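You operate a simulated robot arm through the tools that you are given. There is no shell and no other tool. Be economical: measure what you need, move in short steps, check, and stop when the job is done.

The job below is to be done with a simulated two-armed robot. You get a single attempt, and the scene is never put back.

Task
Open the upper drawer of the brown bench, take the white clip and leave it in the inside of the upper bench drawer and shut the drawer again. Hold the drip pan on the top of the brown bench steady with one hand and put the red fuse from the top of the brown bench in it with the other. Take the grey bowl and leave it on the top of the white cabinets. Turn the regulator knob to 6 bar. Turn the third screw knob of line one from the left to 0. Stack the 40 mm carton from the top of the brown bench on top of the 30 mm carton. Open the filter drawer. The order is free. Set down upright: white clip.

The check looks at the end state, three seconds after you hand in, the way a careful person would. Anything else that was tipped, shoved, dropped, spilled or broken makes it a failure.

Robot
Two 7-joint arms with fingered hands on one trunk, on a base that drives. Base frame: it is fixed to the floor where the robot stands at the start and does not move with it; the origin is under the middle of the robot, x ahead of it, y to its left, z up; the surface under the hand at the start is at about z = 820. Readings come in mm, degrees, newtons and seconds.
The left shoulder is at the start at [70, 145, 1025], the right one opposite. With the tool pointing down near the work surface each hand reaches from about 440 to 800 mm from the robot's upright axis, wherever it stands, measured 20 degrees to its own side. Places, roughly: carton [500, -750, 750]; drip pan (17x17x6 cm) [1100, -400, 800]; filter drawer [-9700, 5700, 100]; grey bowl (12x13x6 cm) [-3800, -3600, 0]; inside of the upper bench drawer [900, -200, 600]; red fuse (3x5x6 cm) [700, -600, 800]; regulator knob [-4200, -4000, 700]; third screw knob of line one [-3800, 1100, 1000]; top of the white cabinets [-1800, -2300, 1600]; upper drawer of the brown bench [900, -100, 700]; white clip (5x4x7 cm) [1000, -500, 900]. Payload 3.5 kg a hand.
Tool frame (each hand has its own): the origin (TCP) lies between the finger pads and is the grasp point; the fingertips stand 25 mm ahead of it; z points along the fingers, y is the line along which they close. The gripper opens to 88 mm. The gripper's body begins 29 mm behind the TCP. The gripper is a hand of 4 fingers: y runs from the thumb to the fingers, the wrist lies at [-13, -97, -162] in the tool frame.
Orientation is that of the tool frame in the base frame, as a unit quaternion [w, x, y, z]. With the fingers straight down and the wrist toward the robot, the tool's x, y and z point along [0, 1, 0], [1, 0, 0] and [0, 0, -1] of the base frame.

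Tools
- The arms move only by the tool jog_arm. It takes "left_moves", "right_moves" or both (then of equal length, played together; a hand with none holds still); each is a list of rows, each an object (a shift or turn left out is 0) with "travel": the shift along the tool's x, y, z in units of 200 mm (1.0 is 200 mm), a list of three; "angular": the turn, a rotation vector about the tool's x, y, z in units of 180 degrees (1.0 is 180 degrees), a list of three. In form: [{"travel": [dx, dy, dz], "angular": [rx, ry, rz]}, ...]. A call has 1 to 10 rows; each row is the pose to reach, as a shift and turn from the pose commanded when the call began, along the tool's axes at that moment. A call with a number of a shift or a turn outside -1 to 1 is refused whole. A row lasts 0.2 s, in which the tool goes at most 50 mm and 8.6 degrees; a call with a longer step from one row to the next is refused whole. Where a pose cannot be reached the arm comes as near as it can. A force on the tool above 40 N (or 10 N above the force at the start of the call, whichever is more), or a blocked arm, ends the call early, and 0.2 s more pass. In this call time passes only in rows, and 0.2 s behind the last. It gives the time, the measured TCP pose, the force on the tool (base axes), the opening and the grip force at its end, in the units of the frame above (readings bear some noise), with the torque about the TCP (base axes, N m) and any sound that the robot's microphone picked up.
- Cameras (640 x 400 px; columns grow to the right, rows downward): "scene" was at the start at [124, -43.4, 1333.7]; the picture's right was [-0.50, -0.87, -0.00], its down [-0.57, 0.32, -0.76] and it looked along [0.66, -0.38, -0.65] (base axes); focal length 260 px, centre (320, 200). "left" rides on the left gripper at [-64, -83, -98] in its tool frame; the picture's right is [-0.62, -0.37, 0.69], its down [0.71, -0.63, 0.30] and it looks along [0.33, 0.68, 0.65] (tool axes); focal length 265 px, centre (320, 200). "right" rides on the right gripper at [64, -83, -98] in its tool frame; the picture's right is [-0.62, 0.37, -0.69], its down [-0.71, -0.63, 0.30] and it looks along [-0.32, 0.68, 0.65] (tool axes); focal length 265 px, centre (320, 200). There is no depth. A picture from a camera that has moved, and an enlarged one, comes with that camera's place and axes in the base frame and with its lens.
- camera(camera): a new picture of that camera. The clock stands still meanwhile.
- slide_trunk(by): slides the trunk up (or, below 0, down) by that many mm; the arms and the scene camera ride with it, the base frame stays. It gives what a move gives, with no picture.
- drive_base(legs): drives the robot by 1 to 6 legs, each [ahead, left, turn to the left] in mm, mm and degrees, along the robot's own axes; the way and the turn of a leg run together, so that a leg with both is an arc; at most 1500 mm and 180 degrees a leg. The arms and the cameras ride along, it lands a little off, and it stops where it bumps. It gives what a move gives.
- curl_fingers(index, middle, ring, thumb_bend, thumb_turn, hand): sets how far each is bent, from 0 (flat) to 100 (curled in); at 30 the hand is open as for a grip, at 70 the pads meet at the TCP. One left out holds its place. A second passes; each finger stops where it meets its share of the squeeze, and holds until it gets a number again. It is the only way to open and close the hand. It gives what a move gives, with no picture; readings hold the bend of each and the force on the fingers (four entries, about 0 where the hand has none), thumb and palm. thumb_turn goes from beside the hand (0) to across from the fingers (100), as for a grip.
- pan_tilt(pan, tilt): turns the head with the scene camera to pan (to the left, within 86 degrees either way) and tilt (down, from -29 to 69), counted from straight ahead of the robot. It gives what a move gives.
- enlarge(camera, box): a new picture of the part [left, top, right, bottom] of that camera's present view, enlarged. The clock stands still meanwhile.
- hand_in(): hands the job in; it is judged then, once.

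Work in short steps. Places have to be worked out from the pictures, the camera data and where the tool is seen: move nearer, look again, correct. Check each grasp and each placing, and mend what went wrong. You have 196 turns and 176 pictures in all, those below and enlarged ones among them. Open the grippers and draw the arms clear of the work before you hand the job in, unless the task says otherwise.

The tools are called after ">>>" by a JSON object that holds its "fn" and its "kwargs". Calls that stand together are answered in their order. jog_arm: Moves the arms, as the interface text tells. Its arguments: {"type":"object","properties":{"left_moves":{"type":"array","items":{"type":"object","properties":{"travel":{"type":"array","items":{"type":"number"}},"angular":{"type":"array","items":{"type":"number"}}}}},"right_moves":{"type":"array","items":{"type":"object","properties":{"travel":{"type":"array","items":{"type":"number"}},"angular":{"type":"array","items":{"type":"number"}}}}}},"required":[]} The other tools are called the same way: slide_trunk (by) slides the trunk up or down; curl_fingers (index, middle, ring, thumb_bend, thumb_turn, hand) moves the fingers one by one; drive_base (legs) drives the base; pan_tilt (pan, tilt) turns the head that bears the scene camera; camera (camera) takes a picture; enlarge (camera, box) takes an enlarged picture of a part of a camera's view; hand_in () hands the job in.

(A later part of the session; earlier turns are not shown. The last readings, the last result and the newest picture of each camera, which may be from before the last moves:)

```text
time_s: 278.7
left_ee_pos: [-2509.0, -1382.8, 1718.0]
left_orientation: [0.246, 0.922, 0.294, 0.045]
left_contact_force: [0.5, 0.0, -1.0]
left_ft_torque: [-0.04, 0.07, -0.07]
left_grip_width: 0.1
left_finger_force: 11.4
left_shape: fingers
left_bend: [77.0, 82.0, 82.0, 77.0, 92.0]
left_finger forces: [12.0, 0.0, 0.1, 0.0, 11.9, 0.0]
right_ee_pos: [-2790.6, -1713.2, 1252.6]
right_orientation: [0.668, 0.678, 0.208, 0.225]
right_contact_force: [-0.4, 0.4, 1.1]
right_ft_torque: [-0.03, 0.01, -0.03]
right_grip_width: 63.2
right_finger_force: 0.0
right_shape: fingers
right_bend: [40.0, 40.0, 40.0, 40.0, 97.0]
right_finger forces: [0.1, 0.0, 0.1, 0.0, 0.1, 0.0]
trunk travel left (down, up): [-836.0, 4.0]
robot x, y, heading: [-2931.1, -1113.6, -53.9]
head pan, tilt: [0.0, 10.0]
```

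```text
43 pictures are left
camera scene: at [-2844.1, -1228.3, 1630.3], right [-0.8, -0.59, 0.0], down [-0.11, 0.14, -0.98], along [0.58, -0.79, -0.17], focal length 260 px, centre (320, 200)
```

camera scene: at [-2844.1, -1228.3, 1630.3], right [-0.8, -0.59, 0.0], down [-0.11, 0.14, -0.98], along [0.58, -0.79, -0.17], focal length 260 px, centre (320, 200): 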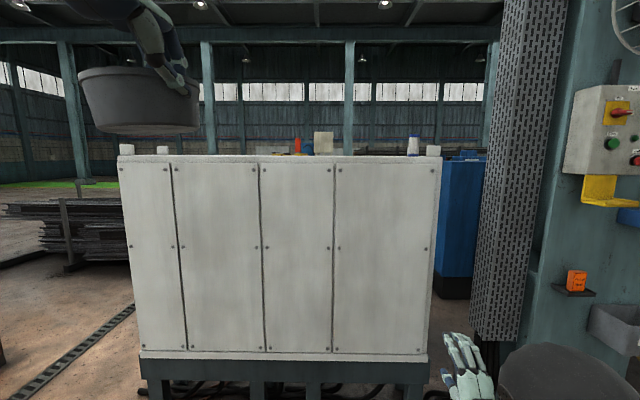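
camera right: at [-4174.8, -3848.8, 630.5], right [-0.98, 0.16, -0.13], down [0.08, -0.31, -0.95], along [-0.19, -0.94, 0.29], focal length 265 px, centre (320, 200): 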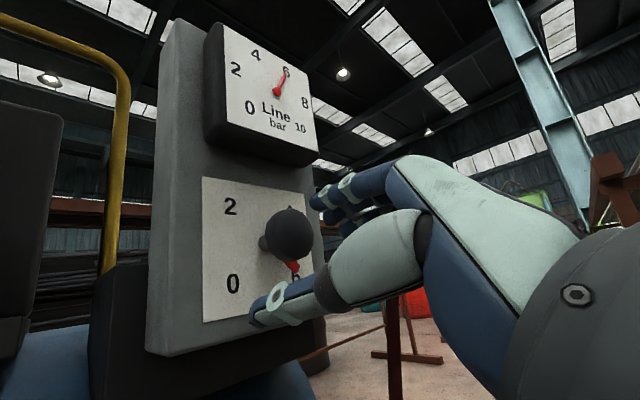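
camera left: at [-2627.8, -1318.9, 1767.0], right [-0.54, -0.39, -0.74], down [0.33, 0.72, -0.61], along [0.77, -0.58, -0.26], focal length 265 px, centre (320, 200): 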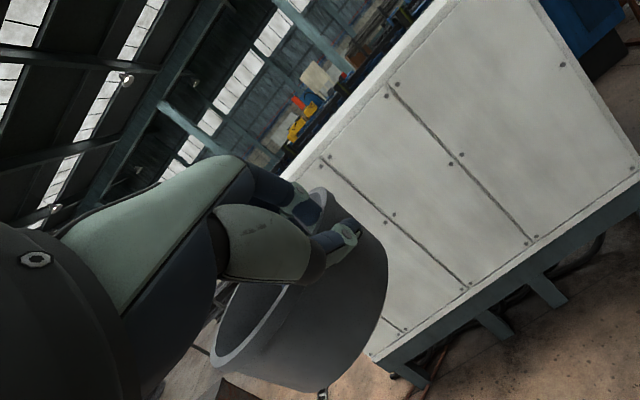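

Bowl is up (bottom ≈1663 vs top ≈1620) and nearly level. I shift 280 mm left to a free stretch and approach; first 1050 mm.

>>> {"fn": "drive_base", "kwargs": {"legs": [[0, 280, 0], [1050, 0, 0]]}}

>>> {"fn": "camera", "kwargs": {"camera": "left"}}

>>> {"fn": "pan_tilt", "kwargs": {"pan": 20, "tilt": 20}}

>>> {"fn": "camera", "kwargs": {"camera": "scene"}}

```text
time_s: 284.6
left_ee_pos: [-1773.3, -1936.8, 1717.4]
left_orientation: [0.247, 0.924, 0.29, 0.045]
left_contact_force: [0.2, 0.2, -1.0]
left_ft_torque: [0.01, 0.05, -0.01]
left_grip_width: 0.0
left_finger_force: 12.4
left_shape: fingers
left_bend: [77.0, 82.0, 82.0, 77.0, 92.0]
left_finger forces: [12.1, 0.0, 0.0, 0.0, 12.0, 0.0]
right_ee_pos: [-2058.2, -2259.8, 1254.9]
right_orientation: [0.673, 0.675, 0.202, 0.226]
right_contact_force: [-2.5, 2.4, -0.2]
right_ft_torque: [-0.12, -0.07, 0.0]
right_grip_width: 63.9
right_finger_force: 2.1
right_shape: fingers
right_bend: [40.0, 39.0, 40.0, 40.0, 97.0]
right_finger forces: [0.0, 3.8, 0.0, 0.0, 0.0, 0.1]
trunk travel left (down, up): [-836.0, 4.0]
robot x, y, heading: [-2182.8, -1666.4, -54.1]
head pan, tilt: [0.0, 10.0]
stopped in leg 2: the force on the tool passed its limit at 117 N (the readings are from after the stop); the commanded pose is now the measured one
```

```text
42 pictures are left
camera left: at [-1891.3, -1871.8, 1767.7], right [-0.55, -0.38, -0.75], down [0.34, 0.72, -0.61], along [0.77, -0.59, -0.26], focal length 265 px, centre (320, 200)
```

left: 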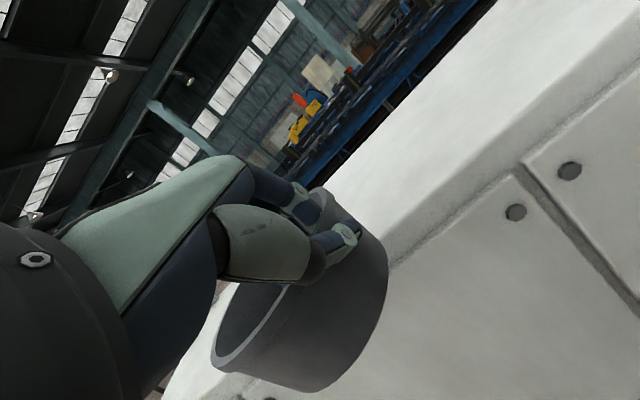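

```text
time_s: 285.4
left_ee_pos: [-1773.4, -1934.9, 1719.5]
left_orientation: [0.248, 0.923, 0.29, 0.045]
left_contact_force: [-0.7, 1.2, -2.2]
left_ft_torque: [0.01, 0.03, -0.01]
left_grip_width: 0.0
left_finger_force: 11.7
left_shape: fingers
left_bend: [77.0, 82.0, 82.0, 77.0, 92.0]
left_finger forces: [12.0, 0.1, 0.1, 0.1, 12.0, 0.1]
right_ee_pos: [-2058.6, -2260.9, 1254.7]
right_orientation: [0.673, 0.675, 0.201, 0.225]
right_contact_force: [-4.0, 5.1, 1.0]
right_ft_torque: [-0.22, -0.16, -0.04]
right_grip_width: 63.7
right_finger_force: 3.1
right_shape: fingers
right_bend: [40.0, 39.0, 40.0, 40.0, 97.0]
right_finger forces: [0.0, 6.4, 0.0, 0.0, 0.0, 0.0]
trunk travel left (down, up): [-836.0, 4.0]
robot x, y, heading: [-2190.2, -1659.7, -53.8]
head pan, tilt: [20.0, 20.0]
```

```text
41 pictures are left
camera scene: at [-2084.4, -1755.3, 1614.5], right [-0.56, -0.83, 0.0], down [-0.28, 0.19, -0.94], along [0.78, -0.53, -0.34], focal length 260 px, centre (320, 200)
```

scene: 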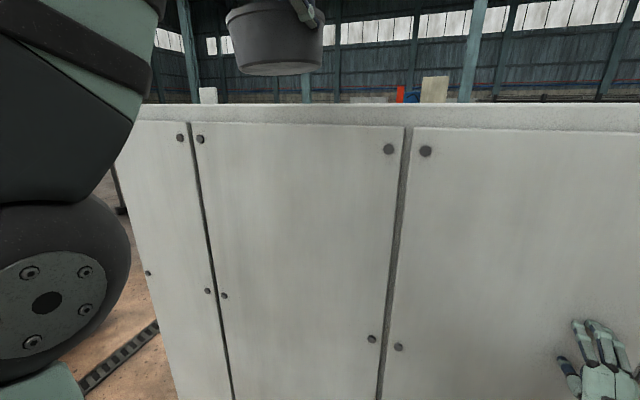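

The right hand's fingertips touched the cabinet front (it stuck out ahead) and the drive stopped. I back off 100 mm and turn the base 50° right so the right arm swings away, keeping the bowl toward the cabinet.

>>> {"fn": "drive_base", "kwargs": {"legs": [[-100, 0, 0], [0, 0, -50]]}}

>>> {"fn": "pan_tilt", "kwargs": {"pan": 60, "tilt": 20}}

>>> {"fn": "camera", "kwargs": {"camera": "scene"}}

```text
time_s: 288.8
left_ee_pos: [-2186.8, -2081.7, 1718.5]
left_orientation: [0.243, 0.96, -0.126, -0.063]
left_contact_force: [-0.3, -0.7, -1.2]
left_ft_torque: [-0.01, 0.05, 0.03]
left_grip_width: 0.0
left_finger_force: 12.1
left_shape: fingers
left_bend: [77.0, 82.0, 82.0, 77.0, 92.0]
left_finger forces: [11.7, 0.0, 0.0, 0.0, 11.6, 0.0]
right_ee_pos: [-2617.1, -2071.1, 1253.2]
right_orientation: [0.705, 0.697, -0.101, -0.078]
right_contact_force: [-0.7, -0.9, -0.3]
right_ft_torque: [0.01, 0.01, -0.06]
right_grip_width: 63.9
right_finger_force: 0.2
right_shape: fingers
right_bend: [40.0, 40.0, 40.0, 40.0, 97.0]
right_finger forces: [0.0, 0.1, 0.1, 0.0, 0.0, 0.1]
trunk travel left (down, up): [-836.0, 4.0]
robot x, y, heading: [-2245.3, -1585.0, -104.0]
head pan, tilt: [20.0, 20.0]
```

```text
time_s: 289.9
left_ee_pos: [-2186.5, -2080.8, 1718.4]
left_orientation: [0.242, 0.96, -0.126, -0.063]
left_contact_force: [-0.5, -0.2, -1.4]
left_ft_torque: [0.02, 0.03, -0.01]
left_grip_width: 0.0
left_finger_force: 11.5
left_shape: fingers
left_bend: [77.0, 82.0, 82.0, 77.0, 92.0]
left_finger forces: [11.8, 0.0, 0.1, 0.1, 11.6, 0.0]
right_ee_pos: [-2618.6, -2071.3, 1253.7]
right_orientation: [0.705, 0.697, -0.102, -0.078]
right_contact_force: [-0.6, 0.1, 0.0]
right_ft_torque: [0.02, 0.01, 0.01]
right_grip_width: 63.8
right_finger_force: 0.0
right_shape: fingers
right_bend: [40.0, 40.0, 40.0, 40.0, 97.0]
right_finger forces: [0.0, 0.1, 0.0, 0.0, 0.0, 0.1]
trunk travel left (down, up): [-836.0, 4.0]
robot x, y, heading: [-2248.4, -1582.6, -103.7]
head pan, tilt: [60.0, 20.0]
```

```text
40 pictures are left
camera scene: at [-2191.9, -1698.8, 1614.2], right [-0.69, -0.72, 0.0], down [-0.25, 0.24, -0.94], along [0.68, -0.65, -0.34], focal length 260 px, centre (320, 200)
```

scene: 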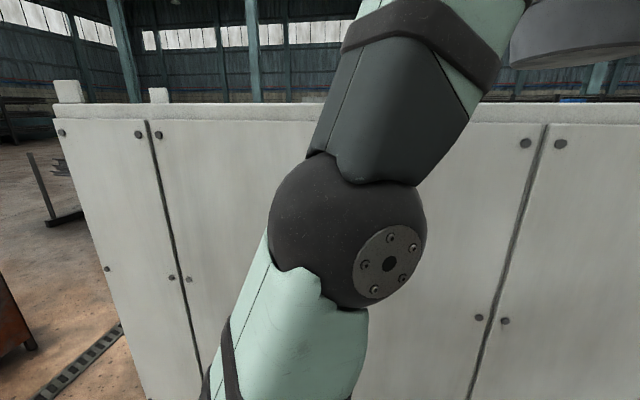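

The left elbow hangs toward the cabinet, so a smaller turn is better, but then the right hand must be tucked. I pitch the right hand down while pulling it back and out to the right.

>>> {"fn": "jog_arm", "kwargs": {"right_moves": [{"travel": [-0.075, 0, -0.075], "angular": [0.0477, 0, 0]}, {"travel": [-0.15, 0, -0.15], "angular": [0.0954, 0, 0]}, {"travel": [-0.225, 0, -0.225], "angular": [0.143, 0, 0]}, {"travel": [-0.3, 0, -0.3], "angular": [0.19, 0, 0]}, {"travel": [-0.375, 0, -0.375], "angular": [0.238, 0, 0]}, {"travel": [-0.45, 0, -0.45], "angular": [0.286, 0, 0]}, {"travel": [-0.525, 0, -0.525], "angular": [0.333, 0, 0]}, {"travel": [-0.6, 0, -0.6], "angular": [0.381, 0, 0]}, {"travel": [-0.675, 0, -0.675], "angular": [0.428, 0, 0]}, {"travel": [-0.75, 0, -0.75], "angular": [0.475, 0, 0]}]}}

```text
time_s: 291.1
left_ee_pos: [-2188.3, -2081.2, 1717.4]
left_orientation: [0.241, 0.96, -0.126, -0.062]
left_contact_force: [0.5, -0.4, -0.6]
left_ft_torque: [0.04, 0.02, 0.01]
left_grip_width: 0.2
left_finger_force: 11.7
left_shape: fingers
left_bend: [77.0, 82.0, 82.0, 77.0, 92.0]
left_finger forces: [11.8, 0.0, 0.1, 0.0, 11.7, 0.0]
right_ee_pos: [-2680.8, -1984.0, 1243.6]
right_orientation: [0.437, 0.887, -0.14, -0.046]
right_contact_force: [-18.8, -41.1, -35.7]
right_ft_torque: [-4.48, 3.97, -2.39]
right_grip_width: 63.9
right_finger_force: 0.1
right_shape: fingers
right_bend: [40.0, 40.0, 40.0, 40.0, 98.0]
right_finger forces: [0.1, 0.1, 0.0, 0.0, 0.1, 0.0]
trunk travel left (down, up): [-836.0, 4.0]
robot x, y, heading: [-2248.0, -1583.3, -103.9]
head pan, tilt: [60.0, 20.0]
stopped in row 5 (right hand): the force on the tool passed its limit at 340 N (the readings are from after the stop); the commanded pose is now the measured one
```

Self-contact again on the right arm; I reverse slightly to relieve it. Then a 25° turn (heading −79°) gives: elbow 365, right hand 330, bowl centre ≈549 toward the cabinet – enough.

>>> {"fn": "jog_arm", "kwargs": {"right_moves": [{"travel": [0, 0.05, 0.08], "angular": [-0.03, 0, 0]}, {"travel": [0, 0.1, 0.15], "angular": [-0.05, 0, 0]}]}}

>>> {"fn": "drive_base", "kwargs": {"legs": [[0, 0, 25]]}}

>>> {"fn": "camera", "kwargs": {"camera": "left"}}

```text
time_s: 291.6
left_ee_pos: [-2190.5, -2081.3, 1718.3]
left_orientation: [0.242, 0.96, -0.125, -0.062]
left_contact_force: [0.5, 0.8, -1.0]
left_ft_torque: [-0.01, 0.0, 0.03]
left_grip_width: 0.0
left_finger_force: 11.7
left_shape: fingers
left_bend: [77.0, 82.0, 82.0, 77.0, 92.0]
left_finger forces: [11.8, 0.0, 0.0, 0.0, 11.7, 0.0]
right_ee_pos: [-2688.3, -2018.9, 1240.6]
right_orientation: [0.505, 0.851, -0.135, -0.051]
right_contact_force: [0.7, 0.3, 0.2]
right_ft_torque: [-0.02, 0.0, 0.02]
right_grip_width: 63.6
right_finger_force: 0.0
right_shape: fingers
right_bend: [40.0, 40.0, 40.0, 40.0, 98.0]
right_finger forces: [0.0, 0.1, 0.0, 0.0, 0.0, 0.1]
trunk travel left (down, up): [-836.0, 4.0]
robot x, y, heading: [-2249.5, -1583.7, -103.8]
head pan, tilt: [60.0, 20.0]
```

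```text
time_s: 293.3
left_ee_pos: [-1983.4, -2009.0, 1718.1]
left_orientation: [0.25, 0.965, 0.086, -0.008]
left_contact_force: [-0.9, -0.4, -1.8]
left_ft_torque: [0.04, 0.03, -0.01]
left_grip_width: 0.1
left_finger_force: 11.6
left_shape: fingers
left_bend: [77.0, 82.0, 82.0, 77.0, 92.0]
left_finger forces: [11.6, 0.0, 0.0, 0.0, 11.5, 0.0]
right_ee_pos: [-2463.4, -2164.8, 1242.1]
right_orientation: [0.504, 0.86, 0.052, 0.059]
right_contact_force: [0.0, -0.6, -0.2]
right_ft_torque: [0.03, -0.02, 0.0]
right_grip_width: 64.0
right_finger_force: 0.0
right_shape: fingers
right_bend: [40.0, 40.0, 40.0, 40.0, 98.0]
right_finger forces: [0.0, 0.0, 0.0, 0.0, 0.0, 0.0]
trunk travel left (down, up): [-836.0, 4.0]
robot x, y, heading: [-2247.4, -1578.1, -78.7]
head pan, tilt: [60.0, 20.0]
```

```text
39 pictures are left
camera left: at [-2063.3, -1901.0, 1767.4], right [-0.65, -0.12, -0.75], down [0.61, 0.51, -0.61], along [0.45, -0.85, -0.26], focal length 265 px, centre (320, 200)
```

left: 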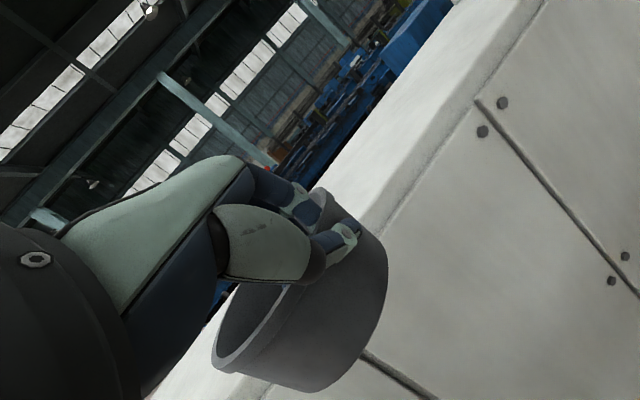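

All arms fit. I move 270 mm toward the cabinet (diagonally in my frame) so the bowl is over its top.

>>> {"fn": "drive_base", "kwargs": {"legs": [[245, 113, 0]]}}

>>> {"fn": "camera", "kwargs": {"camera": "left"}}

>>> {"fn": "camera", "kwargs": {"camera": "scene"}}

```text
time_s: 295.2
left_ee_pos: [-1825.0, -2220.4, 1718.9]
left_orientation: [0.251, 0.964, 0.088, -0.007]
left_contact_force: [-0.3, 0.0, -0.8]
left_ft_torque: [-0.02, 0.02, 0.03]
left_grip_width: 0.0
left_finger_force: 11.7
left_shape: fingers
left_bend: [77.0, 82.0, 82.0, 77.0, 92.0]
left_finger forces: [11.6, 0.0, 0.1, 0.1, 11.4, 0.0]
right_ee_pos: [-2303.0, -2377.8, 1242.1]
right_orientation: [0.506, 0.859, 0.054, 0.059]
right_contact_force: [-0.6, 1.5, 0.6]
right_ft_torque: [-0.01, 0.02, 0.01]
right_grip_width: 63.6
right_finger_force: 0.1
right_shape: fingers
right_bend: [40.0, 40.0, 40.0, 40.0, 98.0]
right_finger forces: [0.0, 0.1, 0.0, 0.0, 0.0, 0.0]
trunk travel left (down, up): [-836.0, 4.0]
robot x, y, heading: [-2088.2, -1796.1, -78.5]
head pan, tilt: [60.0, 20.0]
```

```text
38 pictures are left
camera left: at [-1904.2, -2112.2, 1768.4], right [-0.65, -0.12, -0.75], down [0.6, 0.51, -0.61], along [0.46, -0.85, -0.26], focal length 265 px, centre (320, 200)
```

left: 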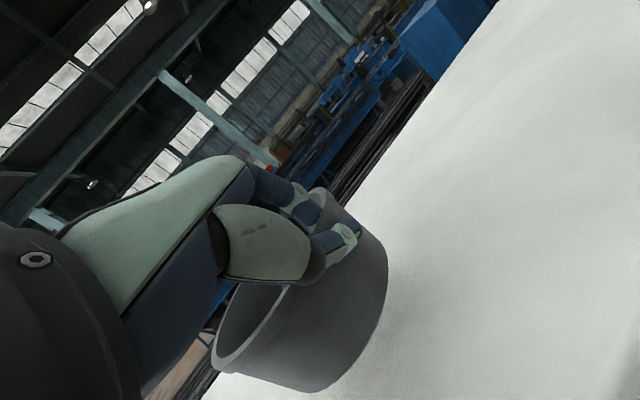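

```text
37 pictures are left
camera scene: at [-1991.5, -1877.1, 1614.5], right [-0.32, -0.95, 0.0], down [-0.32, 0.11, -0.94], along [0.89, -0.3, -0.34], focal length 260 px, centre (320, 200)
```

scene: 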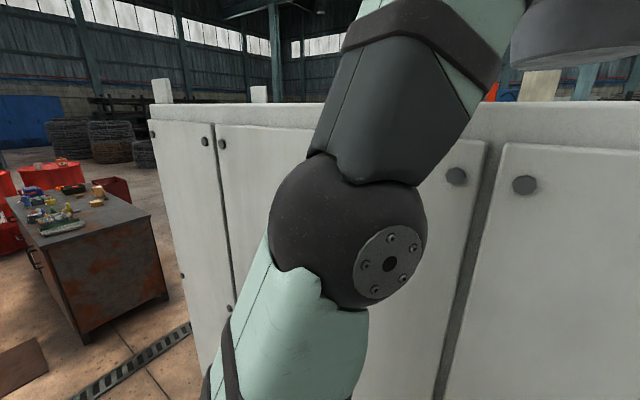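

The bowl hangs over the cabinet top, ~127 mm in from the front and 230 mm from the back. I lower it slowly until contact.

>>> {"fn": "jog_arm", "kwargs": {"left_moves": [{"travel": [0, -0.036, 0.065]}, {"travel": [0, -0.073, 0.131]}, {"travel": [0, -0.09, 0.162]}, {"travel": [0, -0.105, 0.188]}, {"travel": [0, -0.117, 0.21]}, {"travel": [0, -0.129, 0.232]}, {"travel": [0, -0.141, 0.254]}, {"travel": [0, -0.153, 0.275]}]}}

>>> {"fn": "camera", "kwargs": {"camera": "left"}}

```text
time_s: 297.0
left_ee_pos: [-1824.6, -2218.6, 1657.8]
left_orientation: [0.255, 0.963, 0.087, -0.007]
left_contact_force: [2.9, 2.2, 22.5]
left_ft_torque: [-0.25, -0.14, 0.0]
left_grip_width: 2.8
left_finger_force: 23.4
left_shape: fingers
left_bend: [78.0, 82.0, 82.0, 83.0, 90.0]
left_finger forces: [24.0, 1.6, 0.0, 0.1, 21.3, 0.0]
right_ee_pos: [-2300.3, -2377.4, 1242.2]
right_orientation: [0.507, 0.858, 0.054, 0.059]
right_contact_force: [0.2, -0.3, 0.5]
right_ft_torque: [0.0, 0.0, 0.0]
right_grip_width: 63.5
right_finger_force: 0.0
right_shape: fingers
right_bend: [40.0, 40.0, 40.0, 40.0, 98.0]
right_finger forces: [0.0, 0.1, 0.0, 0.1, 0.0, 0.0]
trunk travel left (down, up): [-836.0, 4.0]
robot x, y, heading: [-2088.2, -1799.7, -78.6]
head pan, tilt: [60.0, 20.0]
```

```text
36 pictures are left
camera left: at [-1905.0, -2110.0, 1706.7], right [-0.65, -0.13, -0.75], down [0.6, 0.51, -0.61], along [0.46, -0.85, -0.25], focal length 265 px, centre (320, 200)
```

left: 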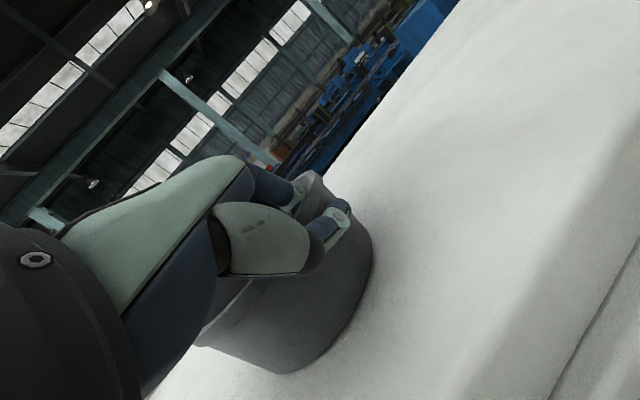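

Contact made. I open thumb and fingers slightly and withdraw along the finger axis.

>>> {"fn": "curl_fingers", "kwargs": {"hand": "left", "index": 60, "middle": 60, "ring": 60, "thumb_bend": 52}}

>>> {"fn": "jog_arm", "kwargs": {"left_moves": [{"travel": [0, 0, -0.08]}, {"travel": [0, 0, -0.2]}, {"travel": [0, 0, -0.35]}, {"travel": [0, 0, -0.5]}]}}

>>> {"fn": "camera", "kwargs": {"camera": "left"}}

```text
time_s: 298.0
left_ee_pos: [-1826.5, -2224.0, 1656.0]
left_orientation: [0.25, 0.964, 0.087, -0.007]
left_contact_force: [-0.3, -0.5, 3.7]
left_ft_torque: [-0.01, 0.05, 0.0]
left_grip_width: 20.8
left_finger_force: 2.2
left_shape: fingers
left_bend: [60.0, 60.0, 60.0, 58.0, 97.0]
left_finger forces: [0.0, 0.1, 0.0, 0.0, 4.3, 0.1]
right_ee_pos: [-2302.2, -2381.5, 1242.2]
right_orientation: [0.505, 0.859, 0.053, 0.058]
right_contact_force: [-1.4, -0.7, 0.2]
right_ft_torque: [0.02, 0.02, 0.01]
right_grip_width: 63.9
right_finger_force: 0.1
right_shape: fingers
right_bend: [40.0, 40.0, 40.0, 40.0, 98.0]
right_finger forces: [0.1, 0.0, 0.1, 0.0, 0.0, 0.1]
trunk travel left (down, up): [-836.0, 4.0]
robot x, y, heading: [-2085.6, -1796.3, -78.5]
head pan, tilt: [60.0, 20.0]
```

```text
time_s: 299.0
left_ee_pos: [-1826.2, -2175.6, 1738.5]
left_orientation: [0.251, 0.964, 0.087, -0.009]
left_contact_force: [-0.3, -0.7, 0.1]
left_ft_torque: [0.01, 0.02, 0.02]
left_grip_width: 28.3
left_finger_force: 0.0
left_shape: fingers
left_bend: [60.0, 60.0, 60.0, 52.0, 97.0]
left_finger forces: [0.1, 0.1, 0.0, 0.1, 0.0, 0.0]
left hand out of reach, approached as far as the arm can: row 4
right_ee_pos: [-2299.2, -2378.3, 1242.6]
right_orientation: [0.505, 0.859, 0.055, 0.059]
right_contact_force: [-0.5, -0.1, 0.1]
right_ft_torque: [0.05, 0.03, 0.0]
right_grip_width: 63.7
right_finger_force: 0.0
right_shape: fingers
right_bend: [40.0, 40.0, 40.0, 40.0, 98.0]
right_finger forces: [0.0, 0.1, 0.1, 0.0, 0.0, 0.1]
trunk travel left (down, up): [-836.0, 4.0]
robot x, y, heading: [-2086.0, -1800.6, -78.4]
head pan, tilt: [60.0, 20.0]
```

```text
35 pictures are left
camera left: at [-1905.9, -2067.5, 1788.0], right [-0.66, -0.12, -0.74], down [0.6, 0.51, -0.61], along [0.46, -0.85, -0.26], focal length 265 px, centre (320, 200)
```

left: 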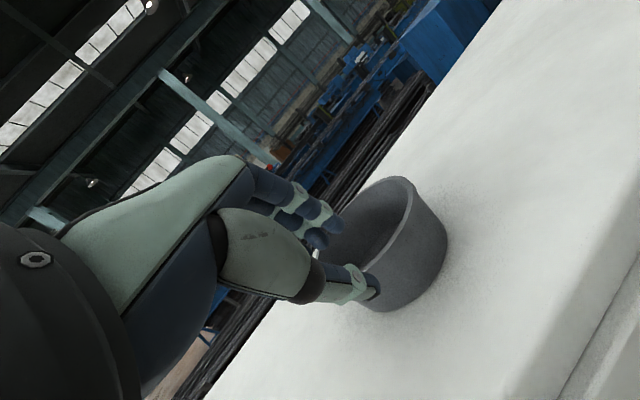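

The bowl stands upright on the cabinet top. I back away, lower the trunk, and turn toward the screw-knob line at (−3800, 1100).

>>> {"fn": "drive_base", "kwargs": {"legs": [[-545, -250, 0], [0, 0, -150]]}}

>>> {"fn": "slide_trunk", "kwargs": {"by": -250}}

>>> {"fn": "pan_tilt", "kwargs": {"pan": 0, "tilt": 12}}

>>> {"fn": "camera", "kwargs": {"camera": "scene"}}

```text
time_s: 308.6
left_ee_pos: [-2857.1, -1109.6, 1738.9]
left_orientation: [-0.056, -0.335, 0.908, 0.245]
left_contact_force: [0.0, 0.8, -0.5]
left_ft_torque: [0.05, 0.01, 0.01]
left_grip_width: 28.2
left_finger_force: 0.2
left_shape: fingers
left_bend: [60.0, 60.0, 60.0, 52.0, 97.0]
left_finger forces: [0.0, 0.0, 0.1, 0.0, 0.0, 0.1]
right_ee_pos: [-2549.2, -696.0, 1242.8]
right_orientation: [-0.188, -0.276, 0.816, 0.473]
right_contact_force: [0.3, -0.1, 0.9]
right_ft_torque: [0.01, 0.03, 0.0]
right_grip_width: 63.8
right_finger_force: 0.0
right_shape: fingers
right_bend: [40.0, 40.0, 40.0, 40.0, 98.0]
right_finger forces: [0.0, 0.1, 0.1, 0.0, 0.0, 0.0]
trunk travel left (down, up): [-836.0, 4.0]
robot x, y, heading: [-2443.5, -1304.3, 131.7]
head pan, tilt: [60.0, 20.0]
```

```text
time_s: 311.2
left_ee_pos: [-2855.5, -1110.0, 1488.0]
left_orientation: [-0.057, -0.334, 0.908, 0.245]
left_contact_force: [0.3, -0.2, -0.2]
left_ft_torque: [-0.04, -0.01, 0.01]
left_grip_width: 28.0
left_finger_force: 0.0
left_shape: fingers
left_bend: [60.0, 60.0, 60.0, 52.0, 97.0]
left_finger forces: [0.0, 0.0, 0.0, 0.0, 0.0, 0.0]
right_ee_pos: [-2549.4, -696.6, 991.1]
right_orientation: [-0.189, -0.276, 0.816, 0.472]
right_contact_force: [0.6, -0.8, -0.7]
right_ft_torque: [-0.02, 0.04, 0.0]
right_grip_width: 63.7
right_finger_force: 0.0
right_shape: fingers
right_bend: [40.0, 40.0, 40.0, 40.0, 98.0]
right_finger forces: [0.1, 0.1, 0.0, 0.0, 0.0, 0.0]
trunk travel left (down, up): [-586.0, 254.0]
robot x, y, heading: [-2446.4, -1302.1, 131.8]
head pan, tilt: [60.0, 20.0]
```

```text
time_s: 312.5
left_ee_pos: [-2854.9, -1109.8, 1488.3]
left_orientation: [-0.057, -0.334, 0.908, 0.245]
left_contact_force: [-0.1, -1.1, 0.4]
left_ft_torque: [-0.01, -0.04, 0.0]
left_grip_width: 28.1
left_finger_force: 0.1
left_shape: fingers
left_bend: [60.0, 60.0, 60.0, 52.0, 97.0]
left_finger forces: [0.0, 0.0, 0.0, 0.0, 0.0, 0.0]
right_ee_pos: [-2549.7, -696.8, 992.6]
right_orientation: [-0.188, -0.276, 0.816, 0.472]
right_contact_force: [0.2, 0.1, 0.4]
right_ft_torque: [0.0, -0.03, -0.02]
right_grip_width: 63.5
right_finger_force: 0.1
right_shape: fingers
right_bend: [40.0, 40.0, 40.0, 40.0, 98.0]
right_finger forces: [0.0, 0.0, 0.1, 0.0, 0.1, 0.1]
trunk travel left (down, up): [-586.0, 254.0]
robot x, y, heading: [-2439.1, -1306.3, 131.9]
head pan, tilt: [0.0, 12.0]
```

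```text
34 pictures are left
camera scene: at [-2537.3, -1199.4, 1377.2], right [0.75, 0.67, 0.0], down [0.14, -0.16, -0.98], along [-0.65, 0.73, -0.21], focal length 260 px, centre (320, 200)
```

scene: 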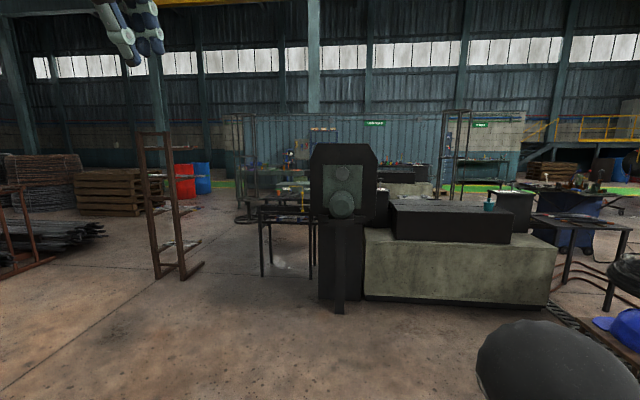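

I zoom toward the expected knob direction (≈(381,184)).

>>> {"fn": "enlarge", "kwargs": {"camera": "scene", "box": [230, 110, 550, 310]}}

```text
2.00 times, centred on (390, 210) of scene
camera zoom: at [-2537.3, -1199.4, 1377.2], right [0.75, 0.67, 0.0], down [0.14, -0.16, -0.98], along [-0.65, 0.73, -0.21], focal length 520 px, centre (180, 180)
```

zoom: 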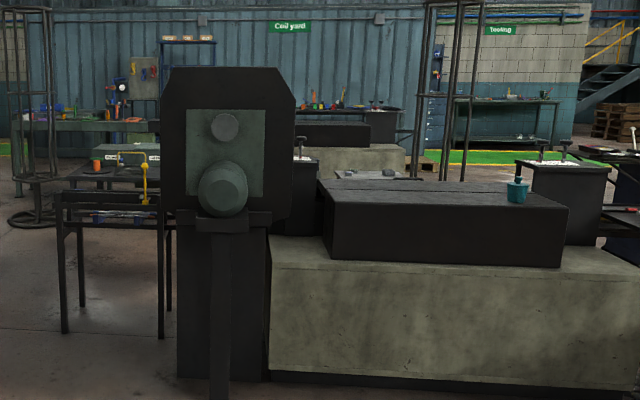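

The spot lies ~400 mm behind the front of the concrete/black block. I drive closer with the head higher to see over it.

>>> {"fn": "drive_base", "kwargs": {"legs": [[1200, -400, 0], [0, 0, -2]]}}

>>> {"fn": "slide_trunk", "kwargs": {"by": 200}}

>>> {"fn": "pan_tilt", "kwargs": {"pan": 0, "tilt": 25}}

>>> {"fn": "camera", "kwargs": {"camera": "scene"}}

```text
time_s: 319.3
left_ee_pos: [-3377.1, 52.5, 1488.5]
left_orientation: [-0.055, -0.328, 0.91, 0.245]
left_contact_force: [0.4, 0.3, -0.7]
left_ft_torque: [0.01, 0.04, -0.04]
left_grip_width: 28.4
left_finger_force: 0.2
left_shape: fingers
left_bend: [60.0, 60.0, 60.0, 52.0, 97.0]
left_finger forces: [0.1, 0.0, 0.0, 0.0, 0.0, 0.1]
right_ee_pos: [-3065.0, 462.0, 992.6]
right_orientation: [-0.185, -0.271, 0.818, 0.473]
right_contact_force: [-0.1, -0.1, 0.0]
right_ft_torque: [-0.04, -0.02, -0.03]
right_grip_width: 64.0
right_finger_force: 0.0
right_shape: fingers
right_bend: [40.0, 40.0, 40.0, 40.0, 98.0]
right_finger forces: [0.0, 0.1, 0.0, 0.0, 0.0, 0.1]
trunk travel left (down, up): [-586.0, 254.0]
robot x, y, heading: [-2964.6, -144.9, 130.7]
head pan, tilt: [0.0, 12.0]
```

```text
time_s: 321.5
left_ee_pos: [-3375.9, 54.1, 1689.5]
left_orientation: [-0.056, -0.329, 0.91, 0.245]
left_contact_force: [0.2, -0.5, 0.3]
left_ft_torque: [0.01, 0.02, 0.02]
left_grip_width: 28.5
left_finger_force: 0.0
left_shape: fingers
left_bend: [60.0, 60.0, 60.0, 52.0, 97.0]
left_finger forces: [0.1, 0.0, 0.1, 0.0, 0.0, 0.0]
right_ee_pos: [-3065.4, 462.5, 1192.3]
right_orientation: [-0.185, -0.27, 0.818, 0.473]
right_contact_force: [0.2, -0.2, -0.3]
right_ft_torque: [-0.01, -0.01, -0.04]
right_grip_width: 63.7
right_finger_force: 0.1
right_shape: fingers
right_bend: [40.0, 40.0, 40.0, 40.0, 98.0]
right_finger forces: [0.0, 0.1, 0.0, 0.0, 0.0, 0.0]
trunk travel left (down, up): [-786.0, 54.0]
robot x, y, heading: [-2966.1, -148.5, 130.9]
head pan, tilt: [0.0, 12.0]
```

```text
time_s: 322.2
left_ee_pos: [-3376.5, 53.0, 1689.2]
left_orientation: [-0.056, -0.329, 0.91, 0.245]
left_contact_force: [0.2, 1.0, 0.3]
left_ft_torque: [0.0, 0.0, 0.0]
left_grip_width: 28.2
left_finger_force: 0.1
left_shape: fingers
left_bend: [60.0, 60.0, 60.0, 52.0, 97.0]
left_finger forces: [0.0, 0.1, 0.0, 0.0, 0.0, 0.0]
right_ee_pos: [-3063.5, 462.6, 1192.9]
right_orientation: [-0.186, -0.271, 0.817, 0.473]
right_contact_force: [-0.6, 0.5, 0.2]
right_ft_torque: [0.02, -0.03, 0.01]
right_grip_width: 63.8
right_finger_force: 0.1
right_shape: fingers
right_bend: [40.0, 40.0, 40.0, 40.0, 98.0]
right_finger forces: [0.0, 0.1, 0.1, 0.0, 0.0, 0.0]
trunk travel left (down, up): [-786.0, 54.0]
robot x, y, heading: [-2965.3, -145.0, 130.8]
head pan, tilt: [0.0, 25.0]
```

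```text
32 pictures are left
camera scene: at [-3057.4, -41.3, 1556.1], right [0.76, 0.65, 0.0], down [0.28, -0.32, -0.91], along [-0.59, 0.69, -0.42], focal length 260 px, centre (320, 200)
```

scene: 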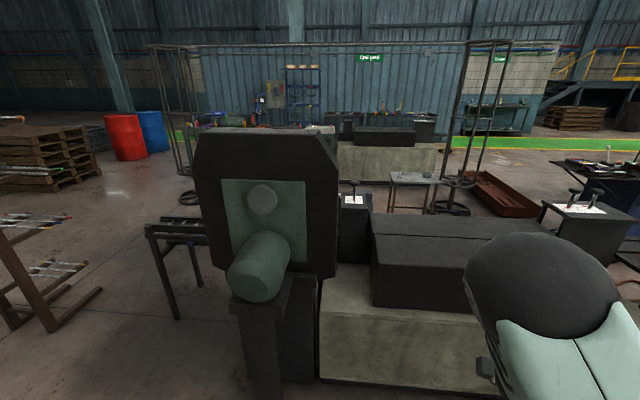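

The expected point coincides with the desk with a white panel at (352,200). Zoom in.

>>> {"fn": "enlarge", "kwargs": {"camera": "scene", "box": [320, 170, 400, 220]}}

```text
8.00 times, centred on (360, 195) of scene
camera zoom: at [-3057.4, -41.3, 1556.1], right [0.76, 0.65, 0.0], down [0.28, -0.32, -0.91], along [-0.59, 0.69, -0.42], focal length 2081 px, centre (0, 240)
```

zoom: 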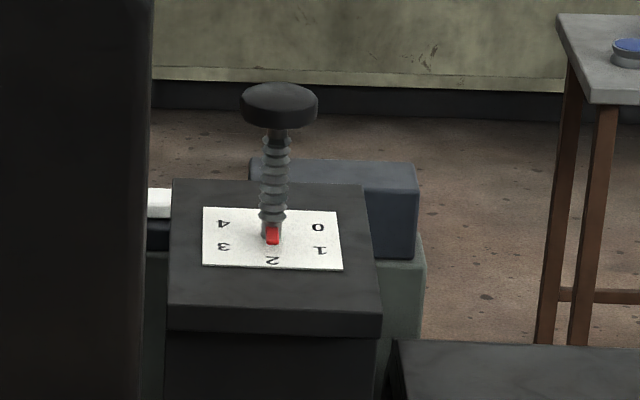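

The screw knob (black cap, pointer at 2, dial 0–4 readable from the far side) is behind the block; it is best reached from the operator side. I look right for a route around.

>>> {"fn": "pan_tilt", "kwargs": {"pan": -55, "tilt": 22}}

>>> {"fn": "camera", "kwargs": {"camera": "scene"}}

>>> {"fn": "pan_tilt", "kwargs": {"pan": 45, "tilt": 25}}

>>> {"fn": "camera", "kwargs": {"camera": "scene"}}

```text
time_s: 323.4
left_ee_pos: [-3375.0, 53.3, 1687.2]
left_orientation: [-0.056, -0.329, 0.91, 0.245]
left_contact_force: [-0.3, 0.3, 0.2]
left_ft_torque: [-0.01, -0.01, -0.03]
left_grip_width: 28.3
left_finger_force: 0.0
left_shape: fingers
left_bend: [60.0, 60.0, 60.0, 52.0, 97.0]
left_finger forces: [0.1, 0.1, 0.0, 0.1, 0.0, 0.0]
right_ee_pos: [-3063.7, 463.2, 1192.9]
right_orientation: [-0.186, -0.27, 0.818, 0.473]
right_contact_force: [1.2, -0.2, 0.1]
right_ft_torque: [0.02, 0.02, 0.03]
right_grip_width: 63.9
right_finger_force: 0.0
right_shape: fingers
right_bend: [40.0, 40.0, 40.0, 40.0, 98.0]
right_finger forces: [0.0, 0.1, 0.1, 0.0, 0.1, 0.0]
trunk travel left (down, up): [-786.0, 54.0]
robot x, y, heading: [-2964.9, -149.0, 130.7]
head pan, tilt: [-55.0, 22.0]
```

```text
30 pictures are left
camera scene: at [-2974.5, -20.9, 1560.9], right [0.97, -0.24, 0.0], down [-0.09, -0.36, -0.93], along [0.23, 0.9, -0.37], focal length 260 px, centre (320, 200)
```

scene: 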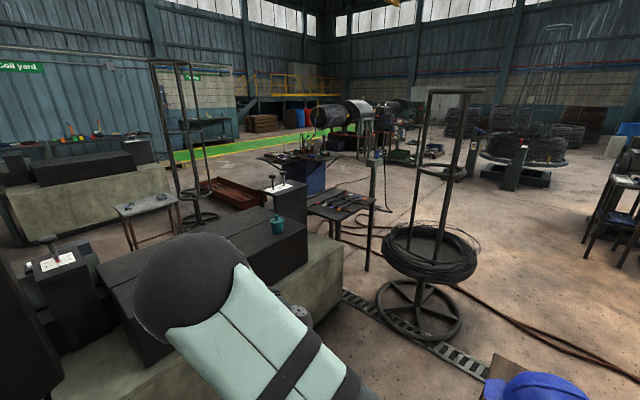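

```text
time_s: 325.2
left_ee_pos: [-3376.4, 53.5, 1688.2]
left_orientation: [-0.056, -0.329, 0.91, 0.245]
left_contact_force: [-0.3, -0.1, -0.2]
left_ft_torque: [0.03, 0.0, 0.04]
left_grip_width: 28.0
left_finger_force: 0.1
left_shape: fingers
left_bend: [60.0, 60.0, 60.0, 52.0, 97.0]
left_finger forces: [0.0, 0.1, 0.0, 0.1, 0.1, 0.0]
right_ee_pos: [-3064.5, 462.8, 1192.6]
right_orientation: [-0.185, -0.27, 0.818, 0.473]
right_contact_force: [-0.6, 0.1, 0.0]
right_ft_torque: [0.01, 0.0, 0.02]
right_grip_width: 63.8
right_finger_force: 0.0
right_shape: fingers
right_bend: [40.0, 40.0, 40.0, 40.0, 98.0]
right_finger forces: [0.1, 0.0, 0.0, 0.1, 0.1, 0.1]
trunk travel left (down, up): [-786.0, 54.0]
robot x, y, heading: [-2967.0, -147.3, 131.0]
head pan, tilt: [45.0, 25.0]
```

```text
29 pictures are left
camera scene: at [-3088.9, -104.3, 1556.1], right [0.07, 1.0, 0.0], down [0.42, -0.03, -0.91], along [-0.9, 0.07, -0.42], focal length 260 px, centre (320, 200)
```

scene: 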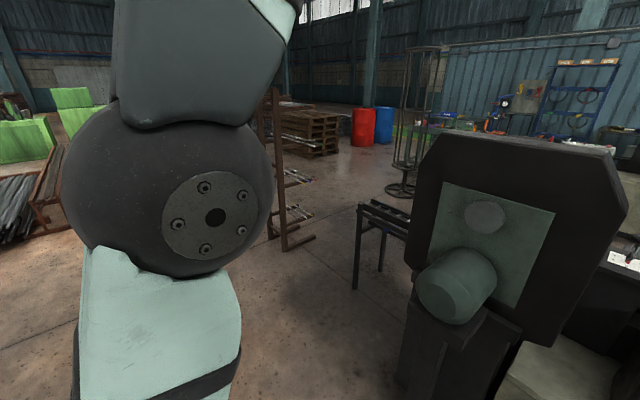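

Left passage looks too tight; right side is open past the coil reel. I drive that way in stages, keeping clear of the stool (−2237, 382) and reel (−1797, 1347).

>>> {"fn": "drive_base", "kwargs": {"legs": [[-1185, -905, 0], [426, -768, 0], [426, -768, 0]]}}

>>> {"fn": "pan_tilt", "kwargs": {"pan": -20, "tilt": 22}}

>>> {"fn": "camera", "kwargs": {"camera": "scene"}}

```text
time_s: 341.1
left_ee_pos: [-1276.3, 1388.4, 1689.2]
left_orientation: [-0.054, -0.325, 0.912, 0.246]
left_contact_force: [-0.8, 0.2, -0.3]
left_ft_torque: [-0.02, -0.03, 0.0]
left_grip_width: 28.2
left_finger_force: 0.1
left_shape: fingers
left_bend: [60.0, 60.0, 60.0, 52.0, 97.0]
left_finger forces: [0.1, 0.0, 0.1, 0.0, 0.1, 0.0]
right_ee_pos: [-959.9, 1794.1, 1191.8]
right_orientation: [-0.183, -0.268, 0.819, 0.474]
right_contact_force: [0.1, 0.3, -0.3]
right_ft_torque: [0.0, 0.0, 0.03]
right_grip_width: 63.6
right_finger_force: 0.0
right_shape: fingers
right_bend: [40.0, 40.0, 40.0, 40.0, 98.0]
right_finger forces: [0.1, 0.1, 0.0, 0.1, 0.0, 0.1]
trunk travel left (down, up): [-786.0, 54.0]
robot x, y, heading: [-864.9, 1183.1, 130.6]
head pan, tilt: [45.0, 25.0]
```

```text
time_s: 342.5
left_ee_pos: [-1274.5, 1389.1, 1688.5]
left_orientation: [-0.055, -0.324, 0.912, 0.247]
left_contact_force: [1.1, 0.2, 0.1]
left_ft_torque: [0.0, -0.02, 0.01]
left_grip_width: 28.2
left_finger_force: 0.1
left_shape: fingers
left_bend: [60.0, 60.0, 60.0, 52.0, 97.0]
left_finger forces: [0.1, 0.1, 0.0, 0.0, 0.0, 0.0]
right_ee_pos: [-959.8, 1794.8, 1192.2]
right_orientation: [-0.183, -0.267, 0.819, 0.473]
right_contact_force: [0.0, 0.4, 0.3]
right_ft_torque: [0.01, 0.0, 0.0]
right_grip_width: 63.7
right_finger_force: 0.1
right_shape: fingers
right_bend: [40.0, 40.0, 40.0, 40.0, 98.0]
right_finger forces: [0.0, 0.0, 0.0, 0.0, 0.0, 0.0]
trunk travel left (down, up): [-786.0, 54.0]
robot x, y, heading: [-867.1, 1184.4, 130.4]
head pan, tilt: [-20.0, 22.0]
```

```text
28 pictures are left
camera scene: at [-930.4, 1307.5, 1560.9], right [0.94, 0.35, 0.0], down [0.13, -0.35, -0.93], along [-0.32, 0.87, -0.37], focal length 260 px, centre (320, 200)
```

scene: 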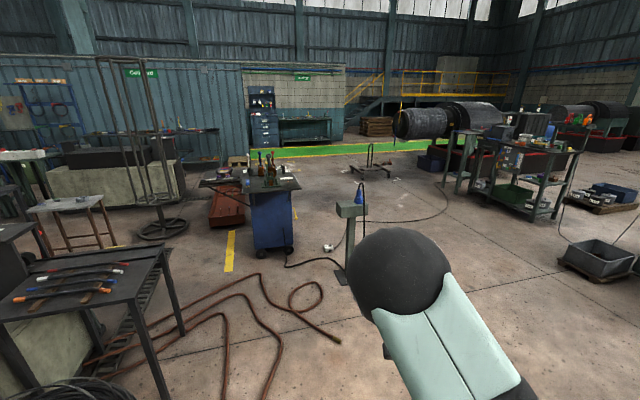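

Clear passage: past the tool table (corner −2282, 2227) and left of the blue cart, then along behind the line. I drive it in planned legs.

>>> {"fn": "drive_base", "kwargs": {"legs": [[0, 0, -11], [1500, 0, 0], [0, 0, 38.7], [680, 0, 0], [0, 0, 42.8], [1136, 0, 0]]}}

>>> {"fn": "pan_tilt", "kwargs": {"pan": 25, "tilt": 25}}

>>> {"fn": "camera", "kwargs": {"camera": "scene"}}

```text
time_s: 363.0
left_ee_pos: [-3612.1, 2060.8, 1689.7]
left_orientation: [0.182, 0.784, -0.568, -0.172]
left_contact_force: [0.3, -0.6, 0.3]
left_ft_torque: [-0.02, -0.04, 0.04]
left_grip_width: 28.3
left_finger_force: 0.0
left_shape: fingers
left_bend: [60.0, 60.0, 60.0, 52.0, 97.0]
left_finger forces: [0.0, 0.0, 0.0, 0.1, 0.0, 0.0]
right_ee_pos: [-3878.5, 2500.5, 1191.4]
right_orientation: [0.42, 0.684, -0.523, -0.286]
right_contact_force: [0.0, -0.2, 0.5]
right_ft_torque: [-0.02, 0.0, 0.0]
right_grip_width: 63.9
right_finger_force: 0.0
right_shape: fingers
right_bend: [40.0, 40.0, 40.0, 40.0, 98.0]
right_finger forces: [0.0, 0.1, 0.0, 0.0, 0.0, 0.1]
trunk travel left (down, up): [-786.0, 54.0]
robot x, y, heading: [-3274.4, 2364.6, -160.1]
head pan, tilt: [-20.0, 22.0]
```

```text
time_s: 364.1
left_ee_pos: [-3612.5, 2060.5, 1689.2]
left_orientation: [0.184, 0.784, -0.568, -0.172]
left_contact_force: [0.9, -0.2, 0.0]
left_ft_torque: [-0.01, -0.03, 0.03]
left_grip_width: 28.1
left_finger_force: 0.1
left_shape: fingers
left_bend: [60.0, 60.0, 60.0, 52.0, 97.0]
left_finger forces: [0.1, 0.0, 0.0, 0.0, 0.1, 0.0]
right_ee_pos: [-3878.5, 2499.1, 1192.0]
right_orientation: [0.419, 0.684, -0.524, -0.287]
right_contact_force: [-0.1, 0.6, -0.4]
right_ft_torque: [-0.02, 0.02, 0.0]
right_grip_width: 63.6
right_finger_force: 0.0
right_shape: fingers
right_bend: [40.0, 40.0, 40.0, 40.0, 98.0]
right_finger forces: [0.0, 0.0, 0.1, 0.1, 0.0, 0.1]
trunk travel left (down, up): [-786.0, 54.0]
robot x, y, heading: [-3273.2, 2370.1, -160.3]
head pan, tilt: [25.0, 25.0]
```

```text
27 pictures are left
camera scene: at [-3388.0, 2287.4, 1556.1], right [-0.7, 0.71, 0.0], down [0.3, 0.3, -0.91], along [-0.65, -0.63, -0.42], focal length 260 px, centre (320, 200)
```

scene: 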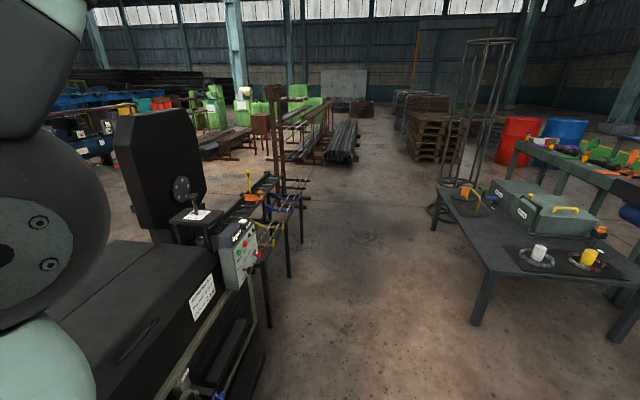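

Knob triangulated at ≈(−3765, 1066, 1040). I pitch the right hand straight down while it is extended, then drive to the operator spot and face the panel.

>>> {"fn": "jog_arm", "kwargs": {"right_moves": [{"travel": [0.125, 0.03, 0.055], "angular": [0.043, 0, 0]}, {"travel": [0.25, 0.06, 0.11], "angular": [0.086, 0, 0]}, {"travel": [0.375, 0.09, 0.165], "angular": [0.129, 0, 0]}, {"travel": [0.5, 0.12, 0.22], "angular": [0.172, 0, 0]}, {"travel": [0.625, 0.15, 0.275], "angular": [0.215, 0, 0]}, {"travel": [0.75, 0.18, 0.33], "angular": [0.258, 0, 0]}, {"travel": [0.875, 0.21, 0.385], "angular": [0.301, 0, 0]}, {"travel": [1.0, 0.235, 0.44], "angular": [0.344, 0, 0]}]}}

>>> {"fn": "drive_base", "kwargs": {"legs": [[0, 0, 20.4], [1213, 0, 0], [0, 0, 90]]}}

>>> {"fn": "pan_tilt", "kwargs": {"pan": 0, "tilt": 40}}

>>> {"fn": "camera", "kwargs": {"camera": "scene"}}

```text
time_s: 364.7
left_ee_pos: [-3615.1, 2058.5, 1688.0]
left_orientation: [0.184, 0.784, -0.567, -0.171]
left_contact_force: [0.2, 0.3, 0.2]
left_ft_torque: [0.03, -0.02, 0.0]
left_grip_width: 28.3
left_finger_force: 0.0
left_shape: fingers
left_bend: [60.0, 60.0, 60.0, 52.0, 97.0]
left_finger forces: [0.1, 0.0, 0.0, 0.0, 0.1, 0.0]
right_ee_pos: [-3875.0, 2482.6, 1181.8]
right_orientation: [0.346, 0.72, -0.54, -0.265]
right_contact_force: [-15.1, -5.5, 3.3]
right_ft_torque: [-0.13, -0.53, -1.27]
right_grip_width: 63.7
right_finger_force: 0.2
right_shape: fingers
right_bend: [40.0, 40.0, 40.0, 40.0, 98.0]
right_finger forces: [0.1, 0.0, 0.1, 0.1, 0.0, 0.0]
right hand out of reach, approached as far as the arm can: row 1, 2
trunk travel left (down, up): [-786.0, 54.0]
robot x, y, heading: [-3275.2, 2368.3, -160.2]
head pan, tilt: [25.0, 25.0]
stopped in row 2 (right hand): the force on the tool passed its limit at 154 N (the readings are from after the stop); the commanded pose is now the measured one
```

```text
time_s: 375.8
left_ee_pos: [-3789.9, 1397.3, 1689.4]
left_orientation: [0.245, 0.908, 0.335, 0.057]
left_contact_force: [-0.6, 0.5, -0.1]
left_ft_torque: [-0.04, 0.0, -0.01]
left_grip_width: 28.0
left_finger_force: 0.1
left_shape: fingers
left_bend: [60.0, 60.0, 60.0, 52.0, 97.0]
left_finger forces: [0.1, 0.1, 0.1, 0.0, 0.0, 0.0]
right_ee_pos: [-4082.5, 994.6, 1180.8]
right_orientation: [0.413, 0.849, 0.297, 0.141]
right_contact_force: [19.3, -17.1, -8.1]
right_ft_torque: [-1.33, -0.42, -2.4]
right_grip_width: 63.8
right_finger_force: 0.1
right_shape: fingers
right_bend: [40.0, 40.0, 40.0, 40.0, 98.0]
right_finger forces: [0.0, 0.0, 0.1, 0.1, 0.0, 0.1]
trunk travel left (down, up): [-786.0, 54.0]
robot x, y, heading: [-4201.1, 1594.4, -48.3]
head pan, tilt: [25.0, 25.0]
```

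```text
time_s: 376.7
left_ee_pos: [-3789.8, 1398.2, 1688.8]
left_orientation: [0.245, 0.908, 0.335, 0.057]
left_contact_force: [0.4, 0.0, 0.1]
left_ft_torque: [0.01, 0.02, -0.02]
left_grip_width: 28.0
left_finger_force: 0.0
left_shape: fingers
left_bend: [60.0, 60.0, 60.0, 52.0, 97.0]
left_finger forces: [0.1, 0.1, 0.1, 0.0, 0.0, 0.0]
right_ee_pos: [-4083.5, 995.5, 1179.9]
right_orientation: [0.413, 0.85, 0.297, 0.14]
right_contact_force: [14.0, -13.8, -5.1]
right_ft_torque: [-1.08, -0.3, -1.7]
right_grip_width: 63.8
right_finger_force: 0.1
right_shape: fingers
right_bend: [40.0, 40.0, 40.0, 40.0, 98.0]
right_finger forces: [0.0, 0.1, 0.0, 0.0, 0.1, 0.1]
trunk travel left (down, up): [-786.0, 54.0]
robot x, y, heading: [-4200.4, 1593.5, -48.1]
head pan, tilt: [0.0, 40.0]
```

```text
26 pictures are left
camera scene: at [-4112.8, 1490.3, 1532.8], right [-0.75, -0.67, 0.0], down [-0.43, 0.48, -0.77], along [0.51, -0.57, -0.64], focal length 260 px, centre (320, 200)
```

scene: 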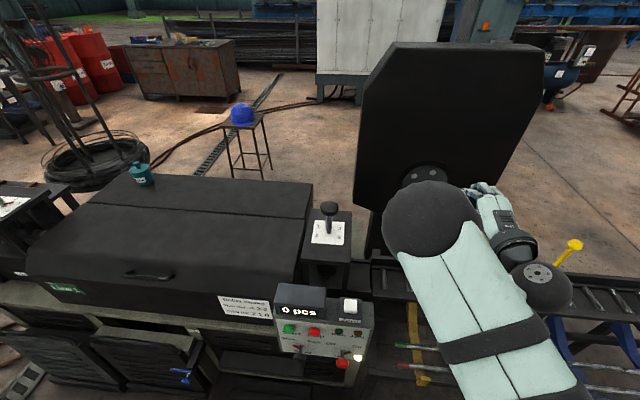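

The right arm keeps self-contacting; I relieve it and use the free left arm instead: trunk down 100, left hand pitched to vertical and lowered toward the knob.

>>> {"fn": "slide_trunk", "kwargs": {"by": -100}}

>>> {"fn": "jog_arm", "kwargs": {"left_moves": [{"travel": [-0.1, -0.073, 0.131], "angular": [0.032, 0, 0]}, {"travel": [-0.2, -0.146, 0.262], "angular": [0.064, 0, 0]}, {"travel": [-0.3, -0.219, 0.393], "angular": [0.096, 0, 0]}, {"travel": [-0.4, -0.292, 0.524], "angular": [0.128, 0, 0]}, {"travel": [-0.5, -0.3645, 0.655], "angular": [0.16, 0, 0]}], "right_moves": [{"travel": [0, 0.02, 0.04], "angular": [-0.02, 0, 0]}, {"travel": [0, 0.04, 0.08], "angular": [-0.04, 0, 0]}, {"travel": [0, 0.06, 0.12], "angular": [-0.05, 0, 0]}, {"travel": [0, 0.06, 0.12], "angular": [-0.05, 0, 0]}, {"travel": [0, 0.06, 0.12], "angular": [-0.05, 0, 0]}]}}

>>> {"fn": "curl_fingers", "kwargs": {"hand": "left", "index": 33, "middle": 33, "ring": 33, "thumb_bend": 33}}

```text
time_s: 378.0
left_ee_pos: [-3789.8, 1398.7, 1588.7]
left_orientation: [0.244, 0.908, 0.335, 0.057]
left_contact_force: [0.3, -0.2, 0.7]
left_ft_torque: [-0.01, 0.04, 0.02]
left_grip_width: 28.2
left_finger_force: 0.0
left_shape: fingers
left_bend: [60.0, 60.0, 60.0, 52.0, 97.0]
left_finger forces: [0.0, 0.0, 0.1, 0.1, 0.1, 0.1]
right_ee_pos: [-4081.9, 995.1, 1081.3]
right_orientation: [0.413, 0.849, 0.297, 0.14]
right_contact_force: [17.0, -15.2, -6.7]
right_ft_torque: [-1.27, -0.36, -2.19]
right_grip_width: 63.9
right_finger_force: 0.0
right_shape: fingers
right_bend: [40.0, 40.0, 40.0, 40.0, 98.0]
right_finger forces: [0.0, 0.1, 0.1, 0.0, 0.0, 0.1]
trunk travel left (down, up): [-686.0, 154.0]
robot x, y, heading: [-4201.2, 1593.1, -48.5]
head pan, tilt: [0.0, 40.0]
```

```text
time_s: 379.2
left_ee_pos: [-3873.7, 1329.2, 1444.7]
left_orientation: [0.01, 0.941, 0.338, -0.028]
left_contact_force: [0.4, -0.1, 0.4]
left_ft_torque: [0.01, 0.01, 0.01]
left_grip_width: 28.3
left_finger_force: 0.0
left_shape: fingers
left_bend: [60.0, 60.0, 60.0, 52.0, 97.0]
left_finger forces: [0.1, 0.0, 0.0, 0.0, 0.0, 0.0]
right_ee_pos: [-4066.8, 974.4, 1075.6]
right_orientation: [0.478, 0.815, 0.284, 0.162]
right_contact_force: [0.3, -0.4, 0.0]
right_ft_torque: [-0.01, -0.01, 0.03]
right_grip_width: 63.6
right_finger_force: 0.0
right_shape: fingers
right_bend: [40.0, 40.0, 40.0, 40.0, 98.0]
right_finger forces: [0.0, 0.0, 0.0, 0.0, 0.0, 0.0]
trunk travel left (down, up): [-686.0, 154.0]
robot x, y, heading: [-4207.8, 1590.7, -48.6]
head pan, tilt: [0.0, 40.0]
```

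```text
time_s: 380.2
left_ee_pos: [-3872.4, 1330.8, 1446.3]
left_orientation: [0.012, 0.941, 0.338, -0.027]
left_contact_force: [0.0, 0.3, -0.1]
left_ft_torque: [-0.01, -0.03, -0.03]
left_grip_width: 77.9
left_finger_force: 0.1
left_shape: fingers
left_bend: [33.0, 33.0, 33.0, 33.0, 97.0]
left_finger forces: [0.0, 0.0, 0.1, 0.0, 0.1, 0.1]
right_ee_pos: [-4065.4, 974.6, 1075.6]
right_orientation: [0.478, 0.814, 0.285, 0.163]
right_contact_force: [1.3, 0.4, -1.1]
right_ft_torque: [0.0, 0.01, 0.01]
right_grip_width: 63.7
right_finger_force: 0.0
right_shape: fingers
right_bend: [40.0, 40.0, 40.0, 40.0, 98.0]
right_finger forces: [0.0, 0.0, 0.0, 0.0, 0.0, 0.1]
trunk travel left (down, up): [-686.0, 154.0]
robot x, y, heading: [-4203.5, 1595.8, -48.2]
head pan, tilt: [0.0, 40.0]
```

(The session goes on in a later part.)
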